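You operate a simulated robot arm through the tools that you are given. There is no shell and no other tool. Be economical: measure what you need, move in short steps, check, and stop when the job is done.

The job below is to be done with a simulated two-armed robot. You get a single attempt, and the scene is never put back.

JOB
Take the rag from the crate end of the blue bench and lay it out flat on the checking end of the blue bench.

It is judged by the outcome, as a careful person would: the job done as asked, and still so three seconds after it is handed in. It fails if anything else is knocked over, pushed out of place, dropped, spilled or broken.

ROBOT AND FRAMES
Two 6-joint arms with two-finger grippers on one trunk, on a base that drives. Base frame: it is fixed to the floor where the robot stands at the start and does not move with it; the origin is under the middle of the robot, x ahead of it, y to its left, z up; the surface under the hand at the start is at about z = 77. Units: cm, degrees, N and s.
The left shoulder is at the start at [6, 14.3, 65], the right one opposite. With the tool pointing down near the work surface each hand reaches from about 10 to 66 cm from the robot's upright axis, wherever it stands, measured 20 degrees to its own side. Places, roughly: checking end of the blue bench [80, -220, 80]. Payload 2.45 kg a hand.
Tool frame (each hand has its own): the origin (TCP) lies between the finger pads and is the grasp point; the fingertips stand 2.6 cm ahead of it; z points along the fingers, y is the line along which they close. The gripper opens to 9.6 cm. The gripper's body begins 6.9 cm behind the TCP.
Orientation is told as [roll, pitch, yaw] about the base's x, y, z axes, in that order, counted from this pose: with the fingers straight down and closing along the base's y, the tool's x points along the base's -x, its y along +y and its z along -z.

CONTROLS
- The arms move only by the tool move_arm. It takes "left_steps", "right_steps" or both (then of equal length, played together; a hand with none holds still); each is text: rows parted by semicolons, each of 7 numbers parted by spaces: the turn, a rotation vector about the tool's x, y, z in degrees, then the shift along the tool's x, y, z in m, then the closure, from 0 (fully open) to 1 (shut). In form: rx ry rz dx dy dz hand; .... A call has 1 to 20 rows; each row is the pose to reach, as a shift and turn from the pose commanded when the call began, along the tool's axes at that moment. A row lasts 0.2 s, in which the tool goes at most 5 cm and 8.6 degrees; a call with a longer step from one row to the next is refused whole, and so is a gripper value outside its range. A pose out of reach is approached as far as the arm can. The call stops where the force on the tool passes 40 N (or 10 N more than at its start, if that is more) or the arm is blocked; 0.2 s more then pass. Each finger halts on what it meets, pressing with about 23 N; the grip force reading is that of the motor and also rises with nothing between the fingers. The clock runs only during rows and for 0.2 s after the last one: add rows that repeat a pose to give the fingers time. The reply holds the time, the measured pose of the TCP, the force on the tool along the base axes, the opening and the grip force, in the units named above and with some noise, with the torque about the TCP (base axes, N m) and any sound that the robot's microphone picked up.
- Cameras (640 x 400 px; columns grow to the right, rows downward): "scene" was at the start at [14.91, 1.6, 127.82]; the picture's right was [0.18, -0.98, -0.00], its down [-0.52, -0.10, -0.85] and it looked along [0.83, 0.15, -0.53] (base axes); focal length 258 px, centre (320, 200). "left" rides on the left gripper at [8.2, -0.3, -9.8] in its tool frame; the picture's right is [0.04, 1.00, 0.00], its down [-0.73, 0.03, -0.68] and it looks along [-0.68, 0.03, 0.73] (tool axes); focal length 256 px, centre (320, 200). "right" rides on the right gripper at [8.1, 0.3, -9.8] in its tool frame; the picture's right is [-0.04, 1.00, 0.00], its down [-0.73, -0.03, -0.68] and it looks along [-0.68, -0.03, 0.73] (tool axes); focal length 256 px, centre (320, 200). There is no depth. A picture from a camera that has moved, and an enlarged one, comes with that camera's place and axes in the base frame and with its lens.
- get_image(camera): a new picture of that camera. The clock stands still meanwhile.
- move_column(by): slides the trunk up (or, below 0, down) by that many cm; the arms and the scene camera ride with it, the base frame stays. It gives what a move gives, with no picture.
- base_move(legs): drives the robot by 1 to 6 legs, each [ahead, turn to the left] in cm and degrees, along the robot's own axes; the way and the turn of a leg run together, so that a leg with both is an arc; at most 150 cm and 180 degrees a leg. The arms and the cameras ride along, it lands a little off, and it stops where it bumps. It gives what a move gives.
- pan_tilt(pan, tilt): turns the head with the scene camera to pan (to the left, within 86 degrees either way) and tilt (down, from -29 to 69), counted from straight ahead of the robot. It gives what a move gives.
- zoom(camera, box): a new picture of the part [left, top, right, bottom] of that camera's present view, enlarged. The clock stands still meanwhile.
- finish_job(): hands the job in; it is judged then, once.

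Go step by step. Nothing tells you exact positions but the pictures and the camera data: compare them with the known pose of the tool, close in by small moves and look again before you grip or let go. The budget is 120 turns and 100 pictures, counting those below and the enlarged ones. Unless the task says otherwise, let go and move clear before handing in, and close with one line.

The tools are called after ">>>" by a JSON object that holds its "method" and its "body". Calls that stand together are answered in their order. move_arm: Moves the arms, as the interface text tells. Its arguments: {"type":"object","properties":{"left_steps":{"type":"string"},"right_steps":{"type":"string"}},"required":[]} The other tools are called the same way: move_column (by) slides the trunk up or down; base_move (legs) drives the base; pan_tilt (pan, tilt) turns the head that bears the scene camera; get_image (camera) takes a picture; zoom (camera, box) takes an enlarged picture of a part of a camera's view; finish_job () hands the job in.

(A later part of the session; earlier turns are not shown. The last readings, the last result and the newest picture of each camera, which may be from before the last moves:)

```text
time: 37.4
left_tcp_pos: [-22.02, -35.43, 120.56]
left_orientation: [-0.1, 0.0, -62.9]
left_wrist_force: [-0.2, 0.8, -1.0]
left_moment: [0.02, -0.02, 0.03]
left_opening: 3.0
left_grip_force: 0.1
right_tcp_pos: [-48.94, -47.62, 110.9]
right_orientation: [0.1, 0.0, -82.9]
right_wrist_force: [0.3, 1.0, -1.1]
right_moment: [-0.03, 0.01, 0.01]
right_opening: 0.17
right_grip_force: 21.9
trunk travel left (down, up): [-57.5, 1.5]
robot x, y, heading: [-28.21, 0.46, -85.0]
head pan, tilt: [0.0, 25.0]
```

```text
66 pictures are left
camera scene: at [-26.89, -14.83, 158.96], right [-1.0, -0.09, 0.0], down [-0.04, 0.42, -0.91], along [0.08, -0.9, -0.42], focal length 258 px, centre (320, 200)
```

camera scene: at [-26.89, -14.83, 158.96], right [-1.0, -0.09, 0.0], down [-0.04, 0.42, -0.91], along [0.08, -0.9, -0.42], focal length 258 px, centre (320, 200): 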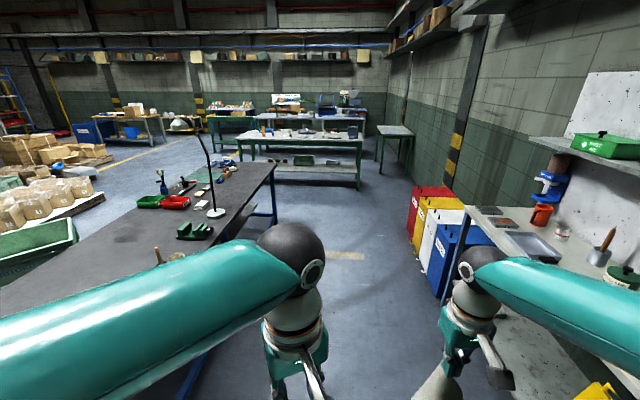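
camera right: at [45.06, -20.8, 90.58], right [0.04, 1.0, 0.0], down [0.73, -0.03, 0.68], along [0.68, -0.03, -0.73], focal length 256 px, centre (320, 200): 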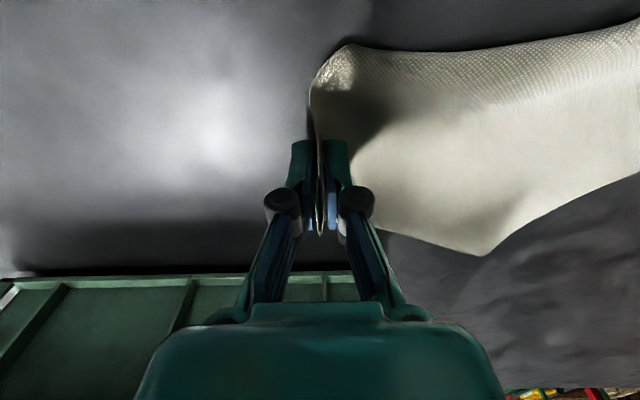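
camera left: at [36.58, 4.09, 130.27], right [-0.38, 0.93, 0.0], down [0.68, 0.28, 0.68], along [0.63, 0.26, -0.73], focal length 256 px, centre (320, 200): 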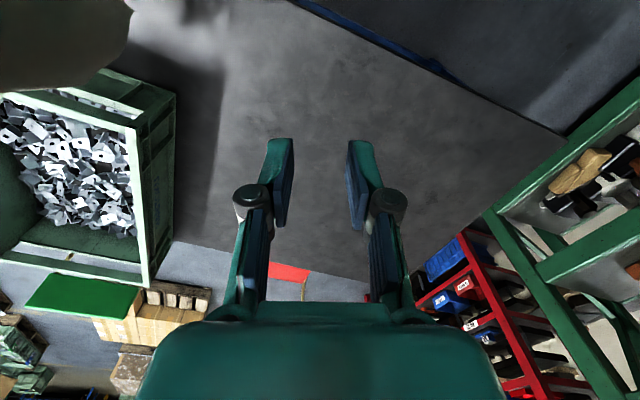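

The turn stopped 5° short because something on the right side blocked it. I'll look right to see what it is.

>>> {"method": "pan_tilt", "body": {"pan": -75, "tilt": 40}}

>>> {"method": "get_image", "body": {"camera": "scene"}}

>>> {"method": "pan_tilt", "body": {"pan": 75, "tilt": 50}}

>>> {"method": "get_image", "body": {"camera": "scene"}}

```text
time: 38.9
left_tcp_pos: [-21.92, -35.48, 120.56]
left_orientation: [-0.1, 0.1, -63.1]
left_wrist_force: [-0.2, 0.8, -0.1]
left_moment: [0.02, 0.0, 0.01]
left_opening: 2.99
left_grip_force: 0.0
right_tcp_pos: [-48.99, -47.84, 110.94]
right_orientation: [0.0, 0.0, -82.8]
right_wrist_force: [-0.3, 0.3, -2.1]
right_moment: [-0.03, -0.03, 0.01]
right_opening: 0.3
right_grip_force: 24.7
trunk travel left (down, up): [-57.5, 1.5]
robot x, y, heading: [-28.26, 0.45, -84.9]
head pan, tilt: [-75.0, 40.0]
```

```text
65 pictures are left
camera scene: at [-35.65, -8.57, 156.64], right [-0.34, 0.94, 0.0], down [0.6, 0.22, -0.77], along [-0.72, -0.26, -0.64], focal length 258 px, centre (320, 200)
```

scene: 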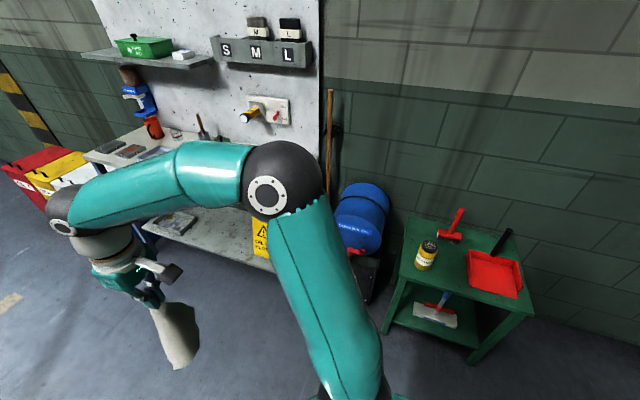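

```text
time: 41.3
left_tcp_pos: [-21.98, -35.36, 120.56]
left_orientation: [-0.1, 0.0, -63.0]
left_wrist_force: [-0.1, -0.3, 0.1]
left_moment: [-0.03, -0.03, 0.0]
left_opening: 2.98
left_grip_force: 0.0
right_tcp_pos: [-48.98, -47.81, 110.86]
right_orientation: [0.0, 0.0, -83.0]
right_wrist_force: [-0.3, -1.0, 0.3]
right_moment: [-0.04, 0.0, 0.02]
right_opening: 0.22
right_grip_force: 21.1
trunk travel left (down, up): [-57.5, 1.5]
robot x, y, heading: [-28.5, 0.67, -85.0]
head pan, tilt: [75.0, 50.0]
```

```text
64 pictures are left
camera scene: at [-20.09, -6.95, 155.22], right [-0.17, -0.99, 0.0], down [-0.75, 0.13, -0.64], along [0.63, -0.11, -0.77], focal length 258 px, centre (320, 200)
```

scene: 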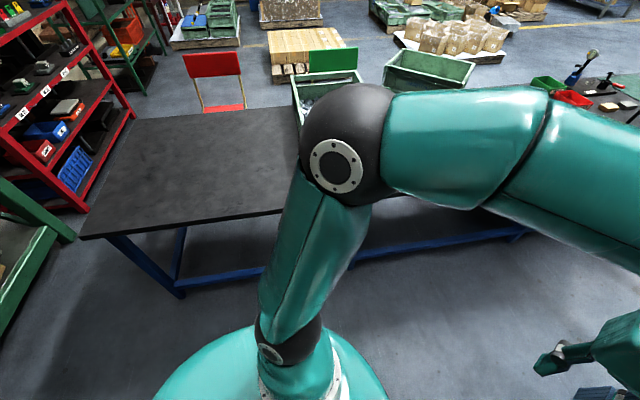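

Nothing obvious touches the arms, so the contact may be at the rear of the base. I'll ease forward a little, then finish the turn.

>>> {"method": "base_move", "body": {"legs": [[15, 0], [0, -5]]}}

>>> {"method": "pan_tilt", "body": {"pan": -86, "tilt": 60}}

>>> {"method": "get_image", "body": {"camera": "scene"}}

```text
time: 43.2
left_tcp_pos: [-23.86, -51.06, 120.61]
left_orientation: [0.0, 0.1, -68.0]
left_wrist_force: [-0.4, -0.8, 0.7]
left_moment: [-0.02, 0.0, 0.03]
left_opening: 2.97
left_grip_force: 0.2
right_tcp_pos: [-51.7, -60.84, 110.91]
right_orientation: [0.1, 0.0, -87.9]
right_wrist_force: [-0.8, -0.5, -0.6]
right_moment: [0.02, 0.01, 0.0]
right_opening: 0.3
right_grip_force: 28.1
trunk travel left (down, up): [-57.5, 1.5]
robot x, y, heading: [-26.53, -14.99, -89.8]
head pan, tilt: [75.0, 50.0]
```

```text
time: 45.6
left_tcp_pos: [-23.79, -50.87, 120.65]
left_orientation: [-0.1, 0.0, -68.1]
left_wrist_force: [-0.4, -0.5, 0.2]
left_moment: [0.0, 0.01, 0.01]
left_opening: 2.98
left_grip_force: 0.0
right_tcp_pos: [-51.66, -60.97, 110.9]
right_orientation: [0.0, 0.0, -87.9]
right_wrist_force: [-0.1, 0.2, 0.0]
right_moment: [0.0, 0.03, 0.02]
right_opening: 0.09
right_grip_force: 20.5
trunk travel left (down, up): [-57.5, 1.5]
robot x, y, heading: [-26.85, -14.77, -90.0]
head pan, tilt: [-85.9, 60.0]
```

```text
63 pictures are left
camera scene: at [-33.2, -21.32, 153.96], right [-0.07, 1.0, 0.0], down [0.86, 0.06, -0.5], along [-0.5, -0.04, -0.87], focal length 258 px, centre (320, 200)
```

scene: 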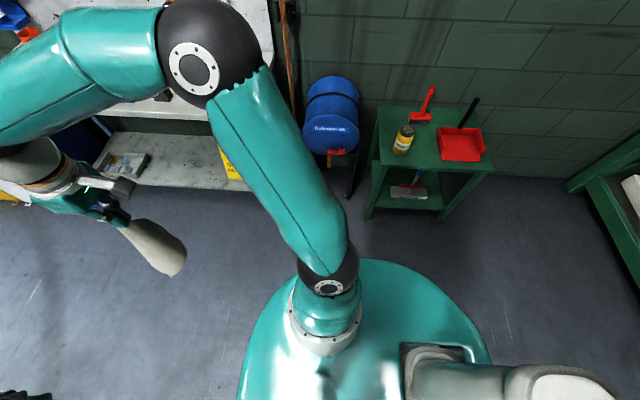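

The turn is complete and nothing around has been disturbed. I'll drive along the bench, then turn to face the checking end.

>>> {"method": "base_move", "body": {"legs": [[150, 0], [53, 0], [0, 90]]}}

>>> {"method": "pan_tilt", "body": {"pan": 0, "tilt": 38}}

>>> {"method": "get_image", "body": {"camera": "scene"}}

```text
time: 59.7
left_tcp_pos: [15.23, -213.51, 120.64]
left_orientation: [-0.2, 0.1, 19.3]
left_wrist_force: [-0.4, 1.4, 0.5]
left_moment: [-0.12, 0.02, 0.01]
left_opening: 2.98
left_grip_force: 0.1
right_tcp_pos: [23.99, -241.97, 111.01]
right_orientation: [-0.1, 0.0, -0.6]
right_wrist_force: [-0.2, 1.7, -0.3]
right_moment: [-0.04, 0.02, -0.02]
right_opening: 0.26
right_grip_force: 27.8
trunk travel left (down, up): [-57.5, 1.5]
robot x, y, heading: [-21.46, -220.62, -1.3]
head pan, tilt: [-85.9, 60.0]
stopped in leg 3: the robot was blocked; the commanded pose is now the measured one
```

```text
time: 61.3
left_tcp_pos: [15.33, -214.03, 120.69]
left_orientation: [0.0, -0.1, 19.2]
left_wrist_force: [-0.2, 0.2, 0.3]
left_moment: [0.0, -0.01, 0.01]
left_opening: 2.99
left_grip_force: 0.0
right_tcp_pos: [23.72, -242.41, 111.12]
right_orientation: [0.1, 0.1, -0.5]
right_wrist_force: [0.8, 0.3, 0.3]
right_moment: [-0.01, -0.02, 0.01]
right_opening: 0.26
right_grip_force: 27.8
trunk travel left (down, up): [-57.5, 1.5]
robot x, y, heading: [-22.24, -220.54, -1.2]
head pan, tilt: [0.0, 38.0]
```

```text
62 pictures are left
camera scene: at [-6.82, -220.95, 156.93], right [-0.02, -1.0, 0.0], down [-0.62, 0.01, -0.79], along [0.79, -0.02, -0.62], focal length 258 px, centre (320, 200)
```

scene: 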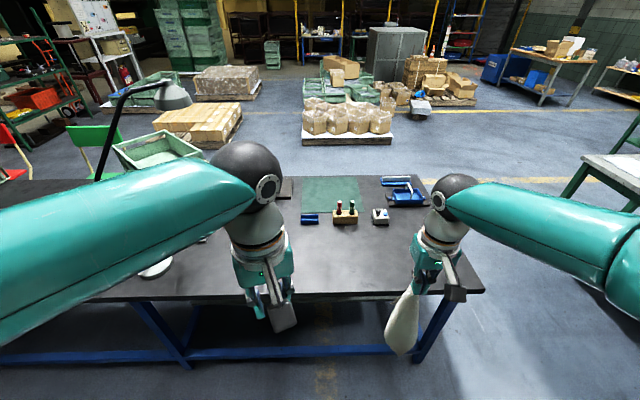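

The base was blocked again in the last degree of the turn. I'll look around on both sides to check that I touched nothing.

>>> {"method": "pan_tilt", "body": {"pan": -86, "tilt": 45}}

>>> {"method": "get_image", "body": {"camera": "scene"}}

>>> {"method": "pan_tilt", "body": {"pan": 60, "tilt": 35}}

>>> {"method": "get_image", "body": {"camera": "scene"}}

```text
time: 62.9
left_tcp_pos: [15.09, -213.97, 120.68]
left_orientation: [0.0, 0.0, 19.2]
left_wrist_force: [0.0, 0.8, -0.3]
left_moment: [0.06, 0.04, -0.02]
left_opening: 2.95
left_grip_force: 0.0
right_tcp_pos: [23.97, -242.41, 111.05]
right_orientation: [0.0, 0.0, -0.5]
right_wrist_force: [0.1, -0.6, -0.2]
right_moment: [-0.04, 0.04, 0.0]
right_opening: 0.25
right_grip_force: 27.7
trunk travel left (down, up): [-57.5, 1.5]
robot x, y, heading: [-21.33, -220.76, -1.4]
head pan, tilt: [-85.9, 45.0]
```

```text
61 pictures are left
camera scene: at [-15.04, -228.88, 155.91], right [-1.0, -0.05, 0.0], down [-0.04, 0.71, -0.71], along [0.03, -0.71, -0.71], focal length 258 px, centre (320, 200)
```

scene: 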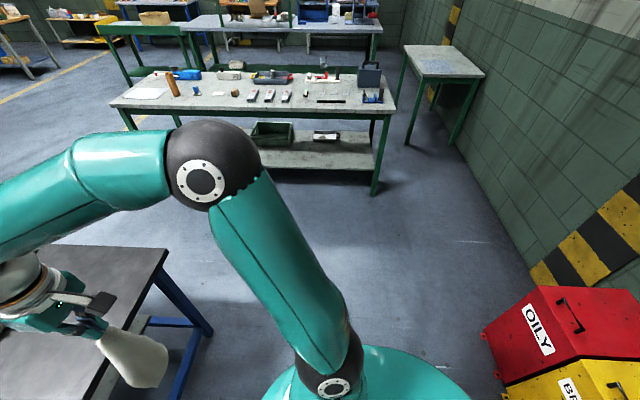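

```text
time: 65.2
left_tcp_pos: [15.13, -214.06, 120.71]
left_orientation: [0.0, 0.1, 19.2]
left_wrist_force: [0.1, 0.2, 1.3]
left_moment: [-0.01, 0.0, -0.01]
left_opening: 2.96
left_grip_force: 0.1
right_tcp_pos: [23.81, -242.39, 110.96]
right_orientation: [-0.1, 0.0, -0.6]
right_wrist_force: [-0.3, -0.2, -2.8]
right_moment: [0.01, 0.05, -0.05]
right_opening: 0.23
right_grip_force: 20.3
trunk travel left (down, up): [-57.5, 1.5]
robot x, y, heading: [-21.42, -220.76, -1.3]
head pan, tilt: [60.0, 35.0]
```

```text
60 pictures are left
camera scene: at [-10.88, -213.23, 157.39], right [0.85, -0.52, 0.0], down [-0.3, -0.49, -0.82], along [0.43, 0.7, -0.57], focal length 258 px, centre (320, 200)
```

scene: 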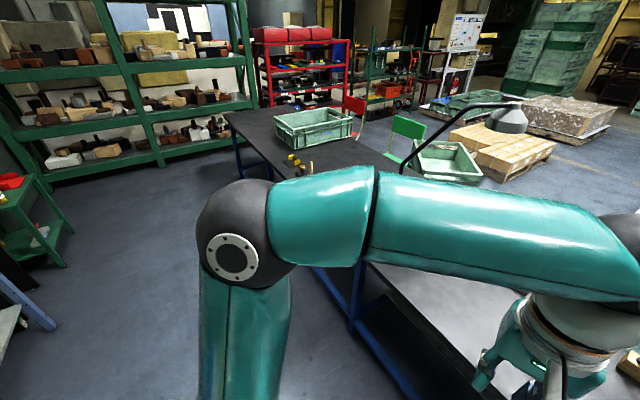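

Everything still stands where it was. The front strip of the bench here, x 44–79 and y -170 to -275, is free, so I'll drive up to it.

>>> {"method": "base_move", "body": {"legs": [[30, 1]]}}

>>> {"method": "pan_tilt", "body": {"pan": 0, "tilt": 50}}

>>> {"method": "get_image", "body": {"camera": "scene"}}

```text
time: 67.3
left_tcp_pos: [45.15, -213.7, 120.62]
left_orientation: [0.0, 0.0, 20.4]
left_wrist_force: [0.4, 0.0, 0.1]
left_moment: [0.0, 0.07, 0.03]
left_opening: 2.99
left_grip_force: 0.1
right_tcp_pos: [54.47, -241.82, 110.99]
right_orientation: [0.0, 0.0, 0.6]
right_wrist_force: [0.9, -0.1, -0.6]
right_moment: [-0.02, -0.03, 0.0]
right_opening: 0.24
right_grip_force: 25.9
trunk travel left (down, up): [-57.5, 1.5]
robot x, y, heading: [8.57, -221.03, -0.1]
head pan, tilt: [60.0, 35.0]
```

```text
time: 68.6
left_tcp_pos: [45.12, -213.63, 120.67]
left_orientation: [-0.1, 0.0, 20.4]
left_wrist_force: [1.1, -0.4, -0.7]
left_moment: [0.02, -0.01, 0.0]
left_opening: 2.97
left_grip_force: 0.1
right_tcp_pos: [54.31, -241.74, 110.98]
right_orientation: [0.0, 0.0, 0.5]
right_wrist_force: [-0.1, -0.6, -0.2]
right_moment: [-0.05, 0.02, -0.01]
right_opening: 0.14
right_grip_force: 21.4
trunk travel left (down, up): [-57.5, 1.5]
robot x, y, heading: [8.23, -221.42, -0.3]
head pan, tilt: [0.0, 50.0]
```

```text
59 pictures are left
camera scene: at [22.31, -221.07, 155.22], right [0.0, -1.0, 0.0], down [-0.77, 0.0, -0.64], along [0.64, 0.0, -0.77], focal length 258 px, centre (320, 200)
```

scene: 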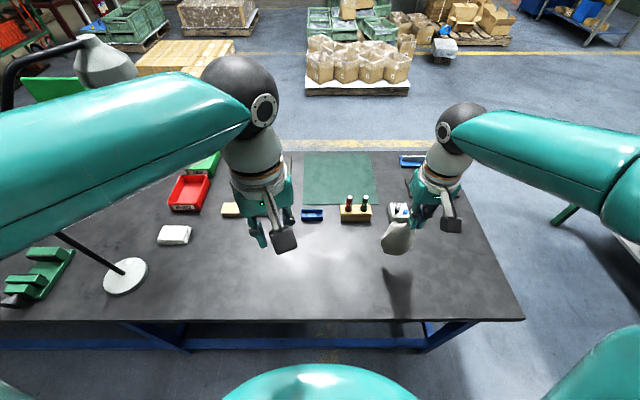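

The free strip is clear up to about x 75. I'll carry the hanging rag over (68, -224), low enough for its free corner to touch, and check.

>>> {"method": "move_arm", "body": {"right_steps": "0 0 0 -0.025 0.03 0 1; 0 0 0 -0.05 0.06 0 1; 0 0 0 -0.075 0.09 0 1; 0 0 0 -0.1 0.12 0.01 1; 0 0 0 -0.12 0.15 0.02 1; 0 0 0 -0.137 0.177 0.03 1; 0 0 0 -0.137 0.177 0.045 1; 0 0 0 -0.137 0.177 0.06 1; 0 0 0 -0.137 0.177 0.06 1"}}

>>> {"method": "get_image", "body": {"camera": "scene"}}

>>> {"method": "get_image", "body": {"camera": "left"}}

```text
time: 70.6
left_tcp_pos: [45.0, -213.76, 120.68]
left_orientation: [0.0, 0.0, 20.4]
left_wrist_force: [0.9, 0.3, 0.7]
left_moment: [0.0, 0.0, 0.01]
left_opening: 2.98
left_grip_force: 0.0
right_tcp_pos: [67.82, -223.95, 105.18]
right_orientation: [0.0, 0.0, 0.6]
right_wrist_force: [-0.7, -0.2, -0.9]
right_moment: [0.01, 0.02, -0.03]
right_opening: 0.24
right_grip_force: 24.9
trunk travel left (down, up): [-57.5, 1.5]
robot x, y, heading: [8.7, -221.2, -0.2]
head pan, tilt: [0.0, 50.0]
```

```text
58 pictures are left
camera scene: at [22.3, -221.1, 155.22], right [0.0, -1.0, 0.0], down [-0.77, 0.0, -0.64], along [0.64, 0.0, -0.77], focal length 258 px, centre (320, 200)
```

scene: 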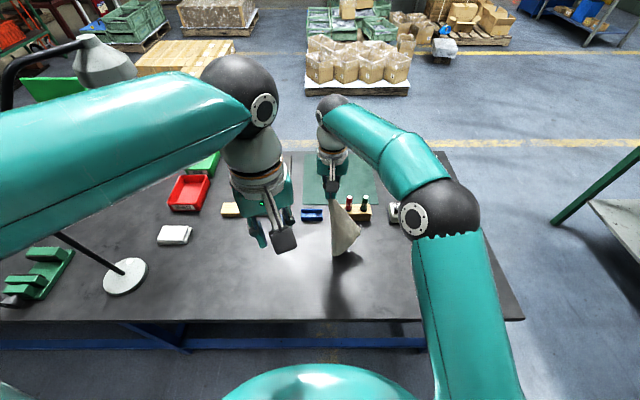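

```text
57 pictures are left
camera left: at [37.47, -216.8, 130.56], right [-0.39, 0.92, 0.0], down [0.68, 0.28, 0.68], along [0.63, 0.26, -0.73], focal length 256 px, centre (320, 200)
```

left: 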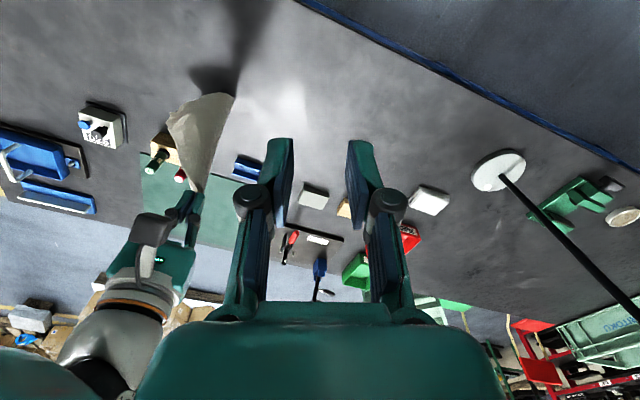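

The free corner hangs at about (61.5, -225), roughly 3 cm above the bench. I want it a bit further in, so I'll push the hand 4 cm outwards and lower it until the corner touches.

>>> {"method": "move_arm", "body": {"right_steps": "0 0 0 -0.02 -0.01 0 1; 0 0 0 -0.04 -0.02 0.01 1; 0 0 0 -0.045 -0.02 0.03 1; 0 0 0 -0.045 -0.02 0.045 1; 0 0 0 -0.045 -0.02 0.045 1"}}

>>> {"method": "get_image", "body": {"camera": "scene"}}

```text
time: 71.8
left_tcp_pos: [45.09, -213.53, 120.62]
left_orientation: [0.0, 0.0, 20.5]
left_wrist_force: [0.3, 0.1, 0.3]
left_moment: [0.0, 0.02, 0.03]
left_opening: 2.97
left_grip_force: 0.0
right_tcp_pos: [72.3, -225.73, 100.49]
right_orientation: [0.0, -0.1, 0.6]
right_wrist_force: [0.0, 1.1, 0.6]
right_moment: [-0.01, 0.0, 0.03]
right_opening: 0.18
right_grip_force: 21.7
trunk travel left (down, up): [-57.5, 1.5]
robot x, y, heading: [8.38, -221.08, -0.1]
head pan, tilt: [0.0, 50.0]
```

```text
56 pictures are left
camera scene: at [22.32, -221.07, 155.22], right [0.0, -1.0, 0.0], down [-0.77, 0.0, -0.64], along [0.64, 0.0, -0.77], focal length 258 px, centre (320, 200)
```

scene: 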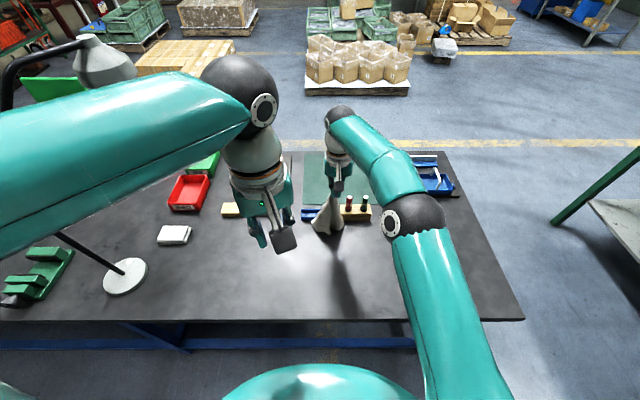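

>>> {"method": "zoom", "body": {"camera": "scene", "box": [260, 140, 440, 260]}}

```text
3.33 times, centred on (350, 200) of scene
camera zoom: at [22.32, -221.07, 155.22], right [0.0, -1.0, 0.0], down [-0.77, 0.0, -0.64], along [0.64, 0.0, -0.77], focal length 859 px, centre (220, 200)
```

zoom: 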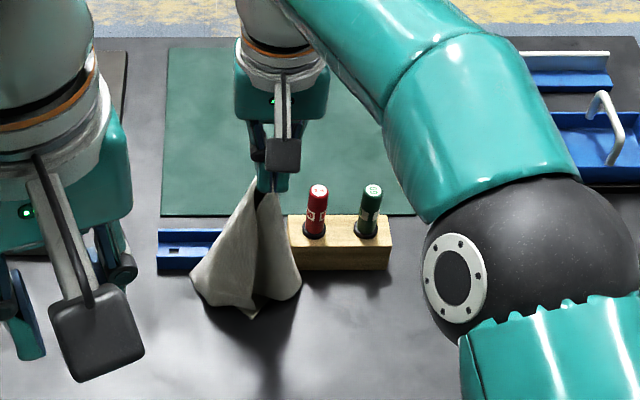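

The free corner now touches the bench at about (70, -224.5), clear of the pen block and the small blue part. I'll lay the rag down by sweeping the held corner back and right in an arc.

>>> {"method": "move_arm", "body": {"right_steps": "0 0 0 0.027 -0.023 0.01 1; 0 0 0 0.0535 -0.046 0.015 1; 0 0 0 0.080 -0.0695 0.02 1; 0 0 0 0.107 -0.0926 0.03 1; 0 0 0 0.129 -0.112 0.05 1; 0 0 0 0.152 -0.131 0.075 1; 0 0 0 0.172 -0.149 0.105 1; 0 0 0 0.19 -0.164 0.135 1; 0 0 0 0.205 -0.178 0.165 1; 0 0 0 0.216 -0.187 0.187 1; 0 0 0 0.223 -0.193 0.2 1; 0 0 0 0.223 -0.193 0.2 1"}}

>>> {"method": "zoom", "body": {"camera": "scene", "box": [260, 160, 440, 280]}}

```text
time: 74.4
left_tcp_pos: [45.12, -213.63, 120.68]
left_orientation: [-0.1, 0.0, 20.3]
left_wrist_force: [0.1, -0.1, -0.3]
left_moment: [-0.01, 0.02, -0.05]
left_opening: 2.96
left_grip_force: 0.1
right_tcp_pos: [50.32, -245.33, 80.37]
right_orientation: [0.0, 0.0, 0.7]
right_wrist_force: [-0.2, 0.1, -0.6]
right_moment: [0.01, 0.01, -0.01]
right_opening: 0.11
right_grip_force: 22.1
trunk travel left (down, up): [-57.5, 1.5]
robot x, y, heading: [8.55, -221.35, -0.2]
head pan, tilt: [0.0, 50.0]
```

```text
3.33 times, centred on (350, 220) of scene
camera zoom: at [22.32, -221.06, 155.22], right [0.0, -1.0, 0.0], down [-0.77, 0.0, -0.64], along [0.64, 0.0, -0.77], focal length 859 px, centre (220, 133)
```

zoom: 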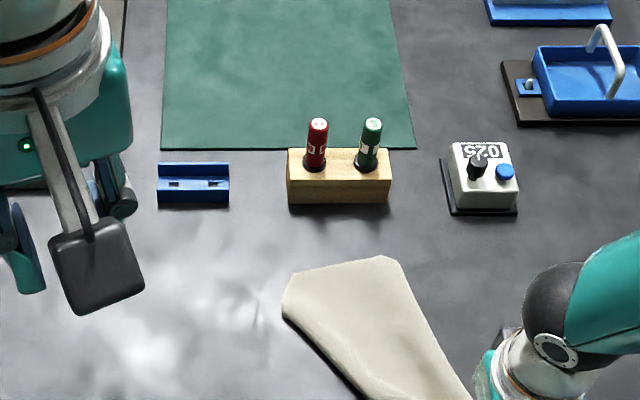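

>>> {"method": "zoom", "body": {"camera": "scene", "box": [310, 200, 460, 300]}}

>>> {"method": "get_image", "body": {"camera": "right"}}

```text
4.00 times, centred on (385, 250) of scene
camera zoom: at [22.32, -221.06, 155.22], right [0.0, -1.0, 0.0], down [-0.77, 0.0, -0.64], along [0.64, 0.0, -0.77], focal length 1031 px, centre (60, 0)
```

zoom: 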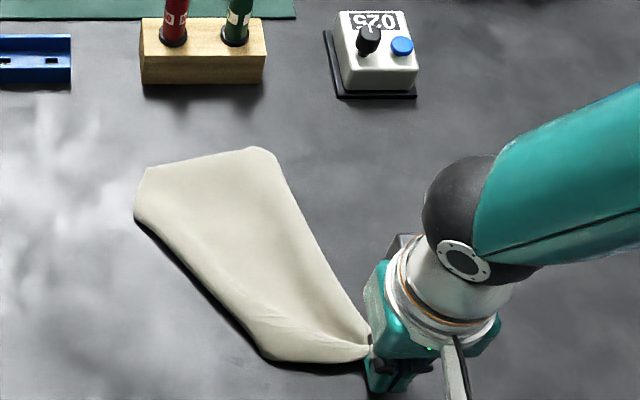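

```text
52 pictures are left
camera right: at [42.11, -245.17, 90.18], right [0.03, 1.0, 0.0], down [0.73, -0.02, 0.68], along [0.68, -0.02, -0.73], focal length 256 px, centre (320, 200)
```

right: 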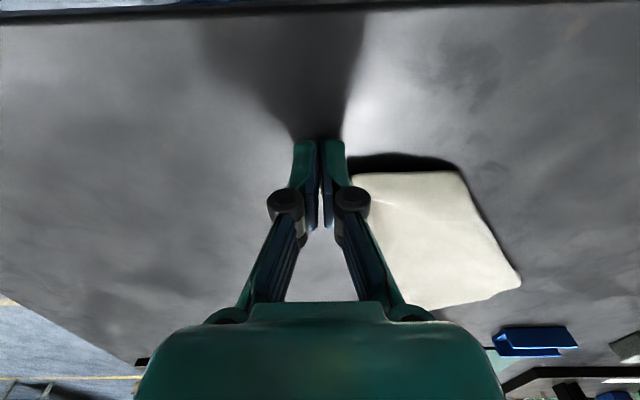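

The flaps folded under because the cloth hung open towards the robot. I'll lift it again, move the left hand aside, turn the right hand by 45°, and lay it in the other direction so the open side ends up on top.

>>> {"method": "move_arm", "body": {"left_steps": "0 0 0 0 0.03 0 0.69; 0 0 0 0 0.06 0 0.69; 0 0 0 0 0.09 0 0.69; 0 0 0 0 0.12 0 0.69; 0 0 0 0 0.12 0 0.69; 0 0 0 0 0.12 0 0.69; 0 0 0 0 0.12 0 0.69; 0 0 0 0 0.12 0 0.69; 0 0 0 0 0.12 0 0.69; 0 0 0 0 0.12 0 0.69; 0 0 0 0 0.12 0 0.69; 0 0 0 0 0.12 0 0.69; 0 0 0 0 0.12 0 0.69; 0 0 0 0 0.12 0 0.69", "right_steps": "0 0 0 0 0.01 -0.04 1; 0 0 0 0 0.02 -0.08 1; 0 0 0 0 0.03 -0.12 1; 0 0 0 0 0.04 -0.16 1; 0 0 0 0 0.05 -0.2 1; 0 0 0 0 0.06 -0.24 1; 0 0 0 0 0.08 -0.27 1; 0 0 8 0 0.1 -0.29 1; 0 0 16 0 0.13 -0.29 1; 0 0 24 0 0.15 -0.29 1; 0 0 32 0 0.17 -0.29 1; 0 0 40 0 0.17 -0.29 1; 0 0 45 0 0.17 -0.29 1; 0 0 45 0 0.17 -0.29 1"}}

>>> {"method": "get_image", "body": {"camera": "scene"}}

>>> {"method": "get_image", "body": {"camera": "left"}}

```text
time: 77.4
left_tcp_pos: [40.8, -202.58, 120.45]
left_orientation: [0.0, 0.0, 20.4]
left_wrist_force: [-0.5, 0.2, 0.9]
left_moment: [-0.02, -0.02, 0.03]
left_opening: 3.0
left_grip_force: 0.0
right_tcp_pos: [50.05, -228.4, 109.54]
right_orientation: [0.1, 0.0, -44.4]
right_wrist_force: [-0.5, 0.7, 1.0]
right_moment: [0.01, 0.02, 0.01]
right_opening: 0.12
right_grip_force: 23.5
trunk travel left (down, up): [-57.5, 1.5]
robot x, y, heading: [8.55, -220.73, -0.0]
head pan, tilt: [0.0, 50.0]
```

```text
51 pictures are left
camera scene: at [22.3, -221.1, 155.22], right [0.0, -1.0, 0.0], down [-0.77, 0.0, -0.64], along [0.64, 0.0, -0.77], focal length 258 px, centre (320, 200)
```

scene: 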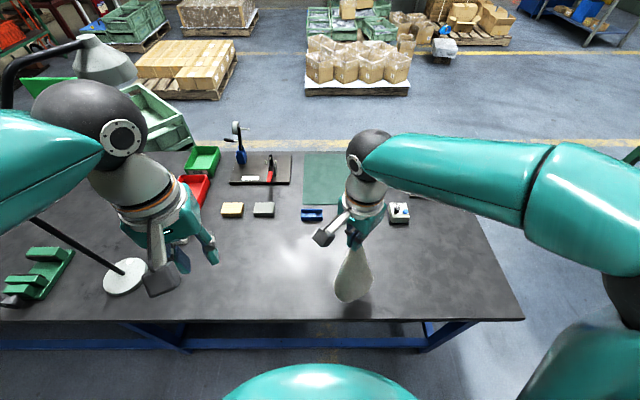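

```text
50 pictures are left
camera left: at [33.15, -205.59, 130.4], right [-0.39, 0.92, 0.0], down [0.68, 0.28, 0.68], along [0.63, 0.26, -0.73], focal length 256 px, centre (320, 200)
```

left: 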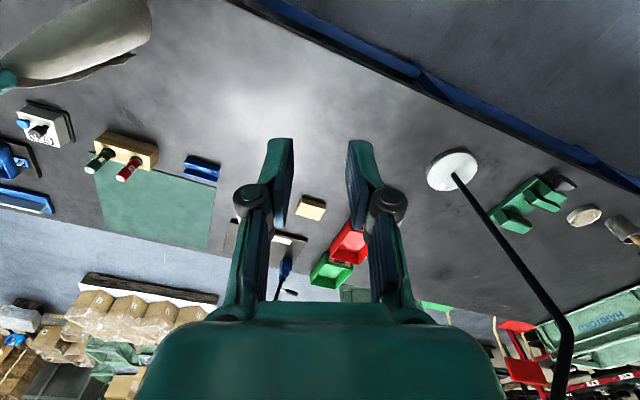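

>>> {"method": "zoom", "body": {"camera": "scene", "box": [290, 200, 410, 310]}}

>>> {"method": "zoom", "body": {"camera": "left", "box": [0, 0, 200, 120]}}

```text
3.64 times, centred on (350, 255) of scene
camera zoom: at [22.3, -221.1, 155.22], right [0.0, -1.0, 0.0], down [-0.77, 0.0, -0.64], along [0.64, 0.0, -0.77], focal length 937 px, centre (211, 0)
```

zoom: 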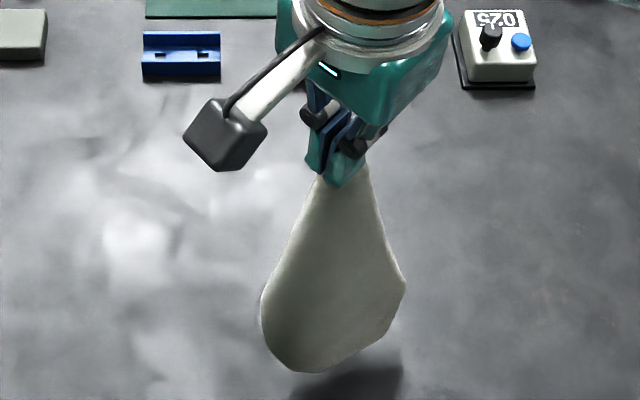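

```text
3.20 times, centred on (100, 60) of left
camera zoom: at [33.15, -205.59, 130.4], right [-0.39, 0.92, 0.0], down [0.68, 0.28, 0.68], along [0.63, 0.26, -0.73], focal length 819 px, centre (1024, 648)
```

zoom: 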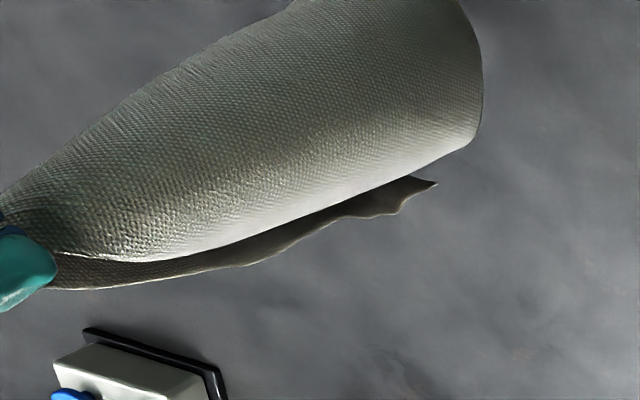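

The cloth now bulges towards the robot with its opening on the far side, so laying it towards the robot should leave the opening on top. I'll move it out to the far start point again.

>>> {"method": "move_arm", "body": {"right_steps": "0 0 0 -0.02 0.025 0 1; 0 0 0 -0.04 0.05 0 1; 0 0 0 -0.06 0.075 0 1; 0 0 0 -0.08 0.1 0 1; 0 0 0 -0.1 0.125 0.01 1; 0 0 0 -0.12 0.15 0.02 1; 0 0 0 -0.14 0.175 0.03 1; 0 0 0 -0.14 0.175 0.05 1; 0 0 0 -0.14 0.175 0.07 1; 0 0 0 -0.14 0.175 0.07 1"}}

>>> {"method": "zoom", "body": {"camera": "scene", "box": [260, 140, 440, 260]}}

>>> {"method": "zoom", "body": {"camera": "left", "box": [60, 60, 260, 200]}}

```text
time: 79.6
left_tcp_pos: [40.77, -202.41, 120.51]
left_orientation: [0.0, 0.0, 20.4]
left_wrist_force: [0.0, -0.1, -0.5]
left_moment: [0.03, 0.02, 0.0]
left_opening: 3.0
left_grip_force: 0.1
right_tcp_pos: [72.41, -225.78, 102.69]
right_orientation: [0.2, 0.0, -44.4]
right_wrist_force: [0.2, 0.4, 0.3]
right_moment: [0.0, 0.03, -0.01]
right_opening: 0.13
right_grip_force: 23.0
trunk travel left (down, up): [-57.5, 1.5]
robot x, y, heading: [8.31, -221.21, 0.0]
head pan, tilt: [0.0, 50.0]
```

```text
3.33 times, centred on (350, 200) of scene
camera zoom: at [22.26, -221.11, 155.22], right [0.0, -1.0, 0.0], down [-0.77, 0.0, -0.64], along [0.64, 0.0, -0.77], focal length 859 px, centre (220, 200)
```

zoom: 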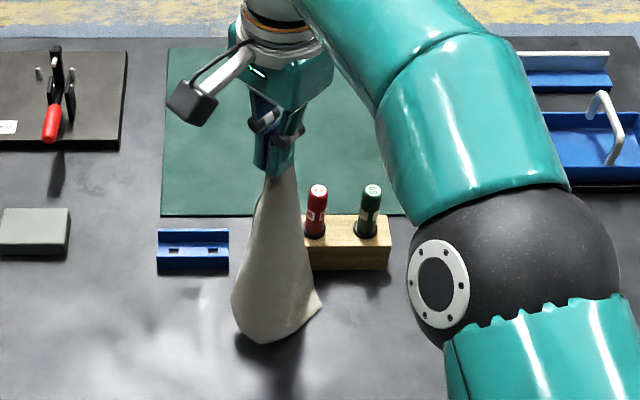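

```text
2.86 times, centred on (160, 130) of left
camera zoom: at [33.12, -205.6, 130.41], right [-0.39, 0.92, 0.0], down [0.68, 0.28, 0.68], along [0.63, 0.26, -0.73], focal length 731 px, centre (777, 400)
```

zoom: 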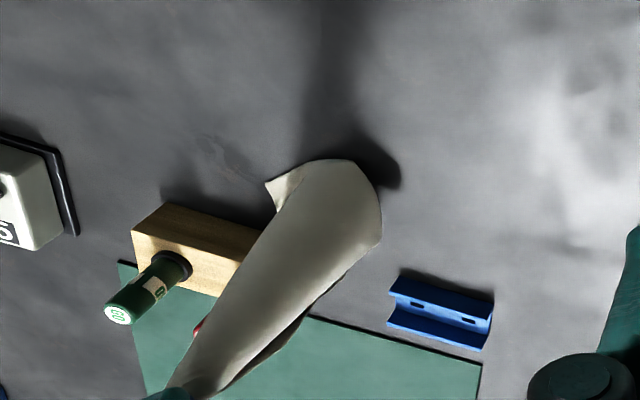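

The bulge still faces the robot. I'll lay it by sweeping the held corner mostly towards the robot and slightly to the right.

>>> {"method": "move_arm", "body": {"right_steps": "0 0 0 0.01 -0.033 0.017 1; 0 0 0 0.0204 -0.066 0.027 1; 0 0 0 0.0306 -0.099 0.037 1; 0 0 0 0.041 -0.132 0.052 1; 0 0 0 0.049 -0.16 0.072 1; 0 0 0 0.058 -0.188 0.097 1; 0 0 0 0.0655 -0.2125 0.127 1; 0 0 0 0.072 -0.2346 0.157 1; 0 0 0 0.078 -0.254 0.187 1; 0 0 0 0.0825 -0.268 0.209 1; 0 0 0 0.085 -0.276 0.222 1; 0 0 0 0.085 -0.276 0.222 1"}}

>>> {"method": "zoom", "body": {"camera": "scene", "box": [260, 190, 440, 310]}}

>>> {"method": "get_image", "body": {"camera": "left"}}

```text
time: 82.2
left_tcp_pos: [40.76, -202.36, 120.57]
left_orientation: [0.0, 0.0, 20.3]
left_wrist_force: [-0.5, 0.3, -0.5]
left_moment: [-0.03, 0.02, 0.03]
left_opening: 2.99
left_grip_force: 0.1
right_tcp_pos: [47.04, -239.49, 80.43]
right_orientation: [0.1, 0.0, -44.3]
right_wrist_force: [-0.6, 0.4, 0.8]
right_moment: [0.0, -0.02, 0.02]
right_opening: 0.14
right_grip_force: 22.8
trunk travel left (down, up): [-57.5, 1.5]
robot x, y, heading: [8.33, -220.92, -0.1]
head pan, tilt: [0.0, 50.0]
```

```text
3.33 times, centred on (350, 250) of scene
camera zoom: at [22.3, -221.07, 155.22], right [0.0, -1.0, 0.0], down [-0.77, 0.0, -0.64], along [0.64, 0.0, -0.77], focal length 859 px, centre (220, 33)
```

zoom: 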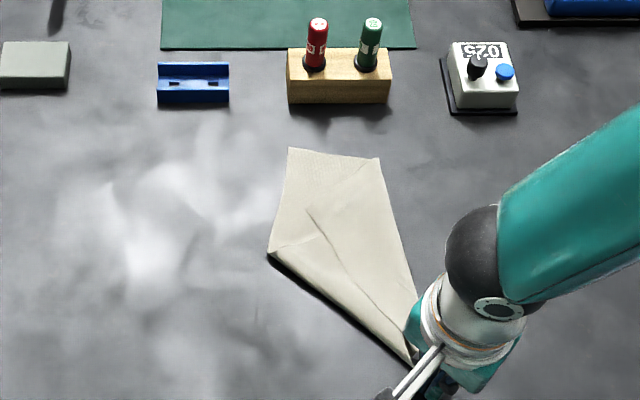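

```text
44 pictures are left
camera left: at [33.15, -205.56, 130.4], right [-0.39, 0.92, 0.0], down [0.68, 0.28, 0.68], along [0.63, 0.26, -0.73], focal length 256 px, centre (320, 200)
```

left: 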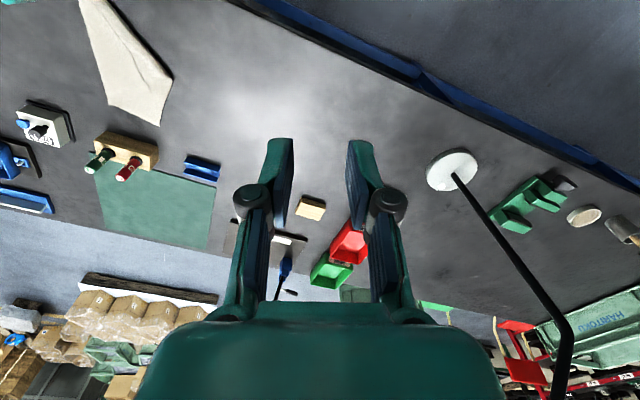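

Now the flaps lie on top, which can be opened out. I'll release the held corner, lift away, and see how it relaxes.

>>> {"method": "move_arm", "body": {"right_steps": "0 0 0 0 0 0 0.85; 0 0 0 0 0 0 0.7; 0 0 0 0 0 0 0.6; 0 0 0 0 0 -0.02 0.6; 0 0 0 0 0 -0.06 0.6; 0 0 0 0 0 -0.1 0.6; 0 0 0 0.02 -0.04 -0.14 0.6; 0 0 0 0.04 -0.08 -0.15 0.6; 0 0 0 0.05 -0.12 -0.15 0.6; 0 0 0 0.05 -0.12 -0.15 0.6"}}

>>> {"method": "zoom", "body": {"camera": "scene", "box": [290, 200, 440, 300]}}

```text
refused: row 7 steps farther than a row can; nothing moved
```

```text
4.00 times, centred on (365, 250) of scene
camera zoom: at [22.3, -221.07, 155.22], right [0.0, -1.0, 0.0], down [-0.77, 0.0, -0.64], along [0.64, 0.0, -0.77], focal length 1031 px, centre (140, 0)
```

zoom: 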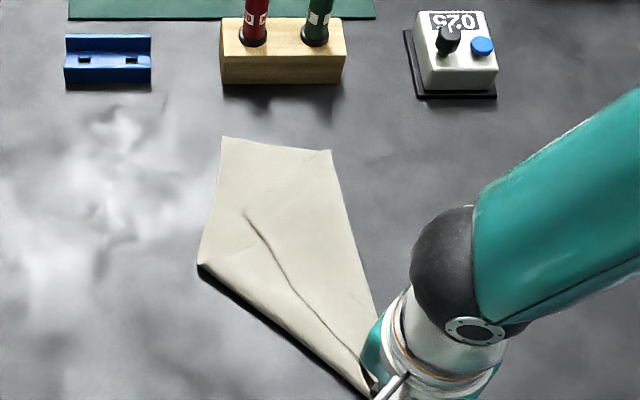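

>>> {"method": "move_arm", "body": {"right_steps": "0 0 0 0 0 0 0.85; 0 0 0 0 0 0 0.7; 0 0 0 0 0 0 0.6; 0 0 0 0 0 -0.02 0.6; 0 0 0 0 0 -0.06 0.6; 0 0 0 0 0 -0.1 0.6; 0 0 0 -0.02 -0.02 -0.13 0.6; 0 0 0 -0.045 -0.045 -0.15 0.6; 0 0 0 -0.07 -0.07 -0.15 0.6; 0 0 0 -0.098 -0.1 -0.15 0.6; 0 0 0 -0.098 -0.1 -0.15 0.6"}}

>>> {"method": "zoom", "body": {"camera": "scene", "box": [290, 200, 440, 300]}}

```text
time: 84.6
left_tcp_pos: [40.78, -202.38, 120.44]
left_orientation: [-0.2, 0.1, 20.4]
left_wrist_force: [-1.1, 0.4, -0.9]
left_moment: [0.02, -0.01, 0.01]
left_opening: 3.0
left_grip_force: 0.0
right_tcp_pos: [47.04, -253.72, 95.25]
right_orientation: [0.0, 0.0, -44.4]
right_wrist_force: [0.5, 0.3, 0.5]
right_moment: [-0.05, 0.01, 0.0]
right_opening: 3.83
right_grip_force: 0.1
trunk travel left (down, up): [-57.5, 1.5]
robot x, y, heading: [8.37, -220.9, -0.2]
head pan, tilt: [0.0, 50.0]
```

```text
4.00 times, centred on (365, 250) of scene
camera zoom: at [22.32, -221.02, 155.22], right [0.0, -1.0, 0.0], down [-0.77, 0.0, -0.64], along [0.64, 0.0, -0.77], focal length 1031 px, centre (140, 0)
```

zoom: 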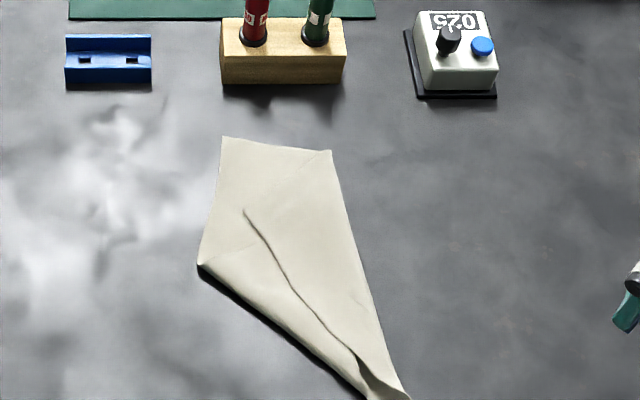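

The rag now lies with two flaps folded over the top: the left flap's tip is at about (64.3, -229.9), over the right flap. I'll bring the right hand straight above that tip to peel it back.

>>> {"method": "move_arm", "body": {"right_steps": "0 0 -8 0.008 0.04 0 0.77; 0 0 -16 0.016 0.08 0 0.77; 0 0 -24 0.024 0.12 0 0.77; 0 0 -32 0.032 0.16 0 0.77; 0 0 -40 0.04 0.195 0 0.77; 0 0 -44.4 0.048 0.23 0.02 0.77; 0 0 -44.4 0.056 0.26 0.05 0.77; 0 0 -44.4 0.059 0.276 0.085 0.77; 0 0 -44.4 0.059 0.276 0.112 0.77; 0 0 -44.4 0.059 0.276 0.112 0.77"}}

>>> {"method": "get_image", "body": {"camera": "right"}}

>>> {"method": "zoom", "body": {"camera": "scene", "box": [290, 180, 440, 300]}}

```text
time: 86.8
left_tcp_pos: [40.77, -202.49, 120.46]
left_orientation: [0.0, -0.1, 20.4]
left_wrist_force: [-0.1, -0.5, -0.3]
left_moment: [0.02, 0.01, 0.04]
left_opening: 2.98
left_grip_force: 0.1
right_tcp_pos: [62.05, -229.57, 84.11]
right_orientation: [0.0, -0.1, 0.0]
right_wrist_force: [0.3, -0.3, 0.1]
right_moment: [-0.01, -0.01, -0.01]
right_opening: 2.22
right_grip_force: 0.0
trunk travel left (down, up): [-57.5, 1.5]
robot x, y, heading: [8.64, -220.92, -0.1]
head pan, tilt: [0.0, 50.0]
```

```text
41 pictures are left
camera right: at [53.96, -229.32, 93.88], right [0.04, 1.0, 0.0], down [0.73, -0.03, 0.68], along [0.68, -0.03, -0.73], focal length 256 px, centre (320, 200)
```

right: 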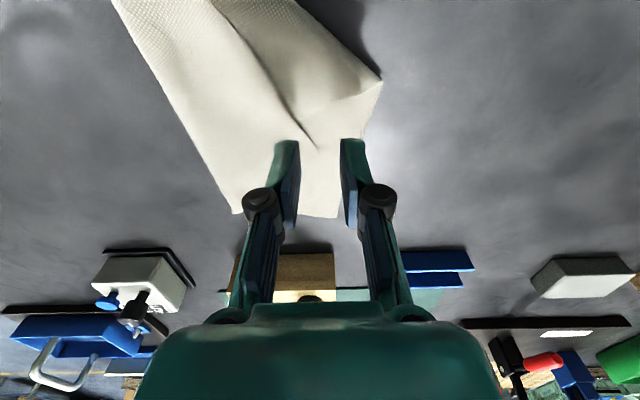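

```text
3.33 times, centred on (365, 240) of scene
camera zoom: at [22.29, -221.07, 155.22], right [0.0, -1.0, 0.0], down [-0.77, 0.0, -0.64], along [0.64, 0.0, -0.77], focal length 859 px, centre (170, 67)
```

zoom: 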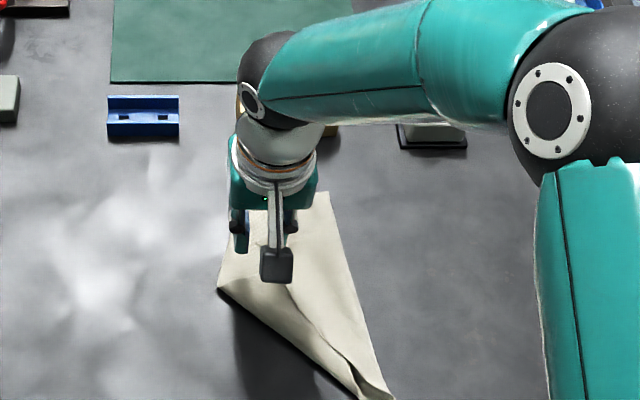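

The tip is between the fingers. I'll shift 1 cm inward and lower until light contact.

>>> {"method": "move_arm", "body": {"right_steps": "0 0 0 0.009 -0.002 0.01 0.77; 0 0 0 0.009 -0.002 0.025 0.77; 0 0 0 0.009 -0.002 0.035 0.77; 0 0 0 0.009 -0.002 0.039 0.77; 0 0 0 0.009 -0.002 0.039 0.77"}}

>>> {"method": "get_image", "body": {"camera": "right"}}

```text
time: 88.0
left_tcp_pos: [40.8, -202.3, 120.52]
left_orientation: [-0.1, 0.0, 20.5]
left_wrist_force: [0.4, -0.2, -0.1]
left_moment: [-0.01, -0.03, 0.01]
left_opening: 2.99
left_grip_force: 0.0
right_tcp_pos: [61.16, -229.7, 80.23]
right_orientation: [0.0, 0.0, 0.0]
right_wrist_force: [0.0, -0.7, -1.3]
right_moment: [-0.01, 0.0, -0.02]
right_opening: 2.22
right_grip_force: 0.0
trunk travel left (down, up): [-57.5, 1.5]
robot x, y, heading: [8.23, -220.82, -0.2]
head pan, tilt: [0.0, 50.0]
```

```text
39 pictures are left
camera right: at [52.93, -229.51, 90.05], right [0.04, 1.0, 0.0], down [0.73, -0.03, 0.68], along [0.68, -0.03, -0.73], focal length 256 px, centre (320, 200)
```

right: 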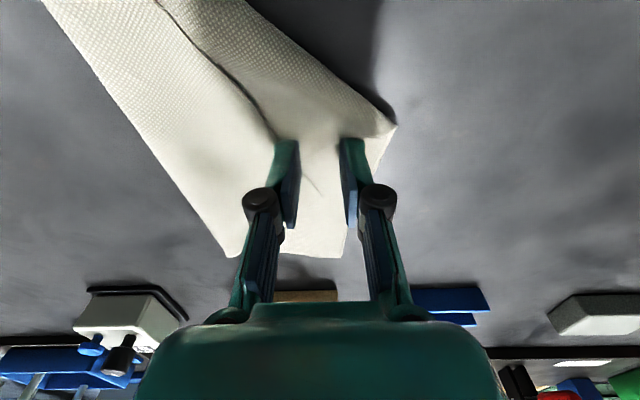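

>>> {"method": "move_arm", "body": {"right_steps": "0 0 0 0 0 0.002 0.77; 0 0 0 0 0 0.0035 0.77; 0 0 0 0 0 0.0045 0.77; 0 0 0 0 0 0.0045 0.77"}}

```text
time: 89.0
left_tcp_pos: [40.79, -202.35, 120.45]
left_orientation: [0.0, 0.0, 20.3]
left_wrist_force: [1.0, 0.1, 0.6]
left_moment: [0.02, 0.0, 0.0]
left_opening: 2.98
left_grip_force: 0.1
right_tcp_pos: [61.1, -229.87, 79.86]
right_orientation: [-0.1, -0.1, 0.0]
right_wrist_force: [-0.3, -0.5, 0.5]
right_moment: [0.01, 0.02, -0.02]
right_opening: 2.19
right_grip_force: 0.1
trunk travel left (down, up): [-57.5, 1.5]
robot x, y, heading: [8.52, -220.87, 0.1]
head pan, tilt: [0.0, 50.0]
```

>>> {"method": "move_arm", "body": {"right_steps": "0 0 0 0 0 0.001 0.77; 0 0 0 0 0 0.0015 0.77; 0 0 0 0 0 0.0015 0.85; 0 0 0 0 0 0.0015 0.93; 0 0 0 0 0 0.0015 1; 0 0 0 0 0 0.0015 1; 0 0 0 0 0 0.0015 1; 0 0 0 0 0 -0.01 1; 0 0 0 0 0 -0.025 1; 0 0 0 0 0 -0.025 1"}}

>>> {"method": "get_image", "body": {"camera": "right"}}

>>> {"method": "zoom", "body": {"camera": "scene", "box": [290, 200, 440, 300]}}

```text
time: 91.2
left_tcp_pos: [40.79, -202.38, 120.51]
left_orientation: [0.0, 0.0, 20.3]
left_wrist_force: [-0.1, 0.1, -0.1]
left_moment: [-0.02, 0.01, 0.02]
left_opening: 2.98
left_grip_force: 0.1
right_tcp_pos: [61.16, -229.89, 82.25]
right_orientation: [0.1, 0.0, 0.0]
right_wrist_force: [-0.2, 0.3, -0.4]
right_moment: [0.0, -0.02, 0.01]
right_opening: 0.0
right_grip_force: 23.0
trunk travel left (down, up): [-57.5, 1.5]
robot x, y, heading: [8.66, -220.56, -0.0]
head pan, tilt: [0.0, 50.0]
```

```text
38 pictures are left
camera right: at [53.04, -229.55, 92.08], right [0.04, 1.0, 0.0], down [0.73, -0.03, 0.68], along [0.68, -0.03, -0.73], focal length 256 px, centre (320, 200)
```

right: 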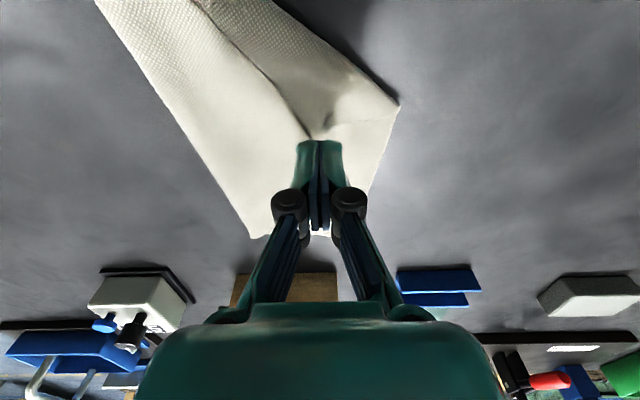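

```text
4.00 times, centred on (365, 250) of scene
camera zoom: at [22.35, -221.07, 155.21], right [0.0, -1.0, 0.0], down [-0.77, 0.0, -0.64], along [0.64, 0.0, -0.77], focal length 1031 px, centre (140, 0)
```

zoom: 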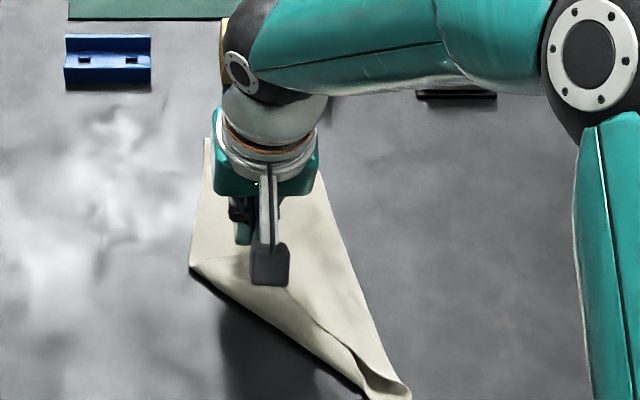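

The pinch slipped off and shifted the tip about 2 cm inward, to roughly (61.7, -230.3). I'll retry there with a wider opening and a firmer press.

>>> {"method": "move_arm", "body": {"right_steps": "0 0 0 0.01 0.001 0 0.8; 0 0 0 0.018 0.002 0 0.72; 0 0 0 0.018 0.002 0.01 0.72; 0 0 0 0.018 0.002 0.02 0.72; 0 0 0 0.018 0.002 0.026 0.72; 0 0 0 0.018 0.002 0.0275 0.72; 0 0 0 0.018 0.002 0.0275 0.72"}}

>>> {"method": "get_image", "body": {"camera": "right"}}

```text
time: 92.8
left_tcp_pos: [40.78, -202.33, 120.58]
left_orientation: [-0.1, -0.2, 20.4]
left_wrist_force: [0.5, -0.8, 0.1]
left_moment: [-0.01, 0.01, 0.0]
left_opening: 2.99
left_grip_force: 0.1
right_tcp_pos: [59.37, -229.66, 79.79]
right_orientation: [0.0, -0.2, 0.0]
right_wrist_force: [-0.8, -0.6, 13.6]
right_moment: [-0.21, -0.05, -0.02]
right_opening: 2.61
right_grip_force: 0.2
trunk travel left (down, up): [-57.5, 1.5]
robot x, y, heading: [8.57, -221.1, -0.1]
head pan, tilt: [0.0, 50.0]
```

```text
36 pictures are left
camera right: at [51.2, -229.37, 89.55], right [0.04, 1.0, 0.0], down [0.73, -0.03, 0.68], along [0.68, -0.03, -0.73], focal length 256 px, centre (320, 200)
```

right: 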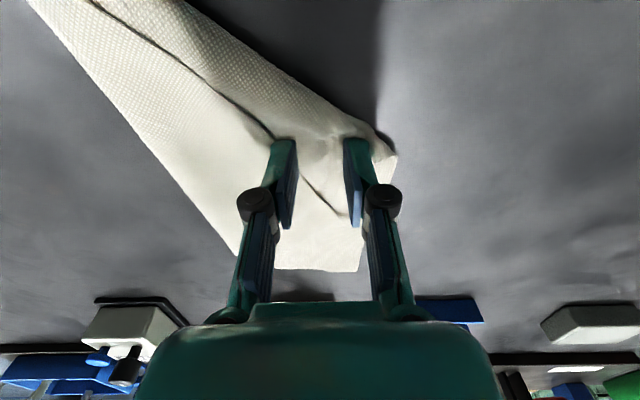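

The flap's tip is actually at about (63.4, -228.3), so I'm too far inward and to the right. I'll lift slightly, shift, and press again.

>>> {"method": "move_arm", "body": {"right_steps": "0 0 0 0 0 -0.012 0.72; 0 0 0 -0.01 0.008 -0.012 0.77; 0 0 0 -0.018 0.0145 -0.012 0.77; 0 0 0 -0.018 0.0145 -0.004 0.77; 0 0 0 -0.018 0.0145 0 0.77; 0 0 0 -0.018 0.0145 0.001 0.77; 0 0 0 -0.018 0.0145 0.001 0.77"}}

>>> {"method": "get_image", "body": {"camera": "right"}}

```text
time: 94.4
left_tcp_pos: [40.68, -202.39, 120.61]
left_orientation: [0.0, -0.1, 20.4]
left_wrist_force: [0.1, -0.4, 0.3]
left_moment: [-0.03, -0.01, 0.03]
left_opening: 2.97
left_grip_force: 0.0
right_tcp_pos: [61.13, -228.11, 79.71]
right_orientation: [0.1, -0.3, 0.0]
right_wrist_force: [-1.3, -1.3, 22.0]
right_moment: [-0.33, -0.02, -0.03]
right_opening: 2.18
right_grip_force: 0.1
trunk travel left (down, up): [-57.5, 1.5]
robot x, y, heading: [8.3, -220.83, -0.0]
head pan, tilt: [0.0, 50.0]
```

```text
35 pictures are left
camera right: at [53.0, -227.86, 89.5], right [0.04, 1.0, 0.0], down [0.73, -0.03, 0.68], along [0.68, -0.03, -0.73], focal length 256 px, centre (320, 200)
```

right: 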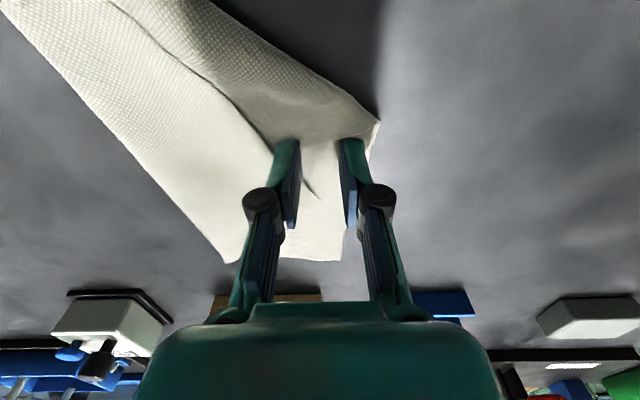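

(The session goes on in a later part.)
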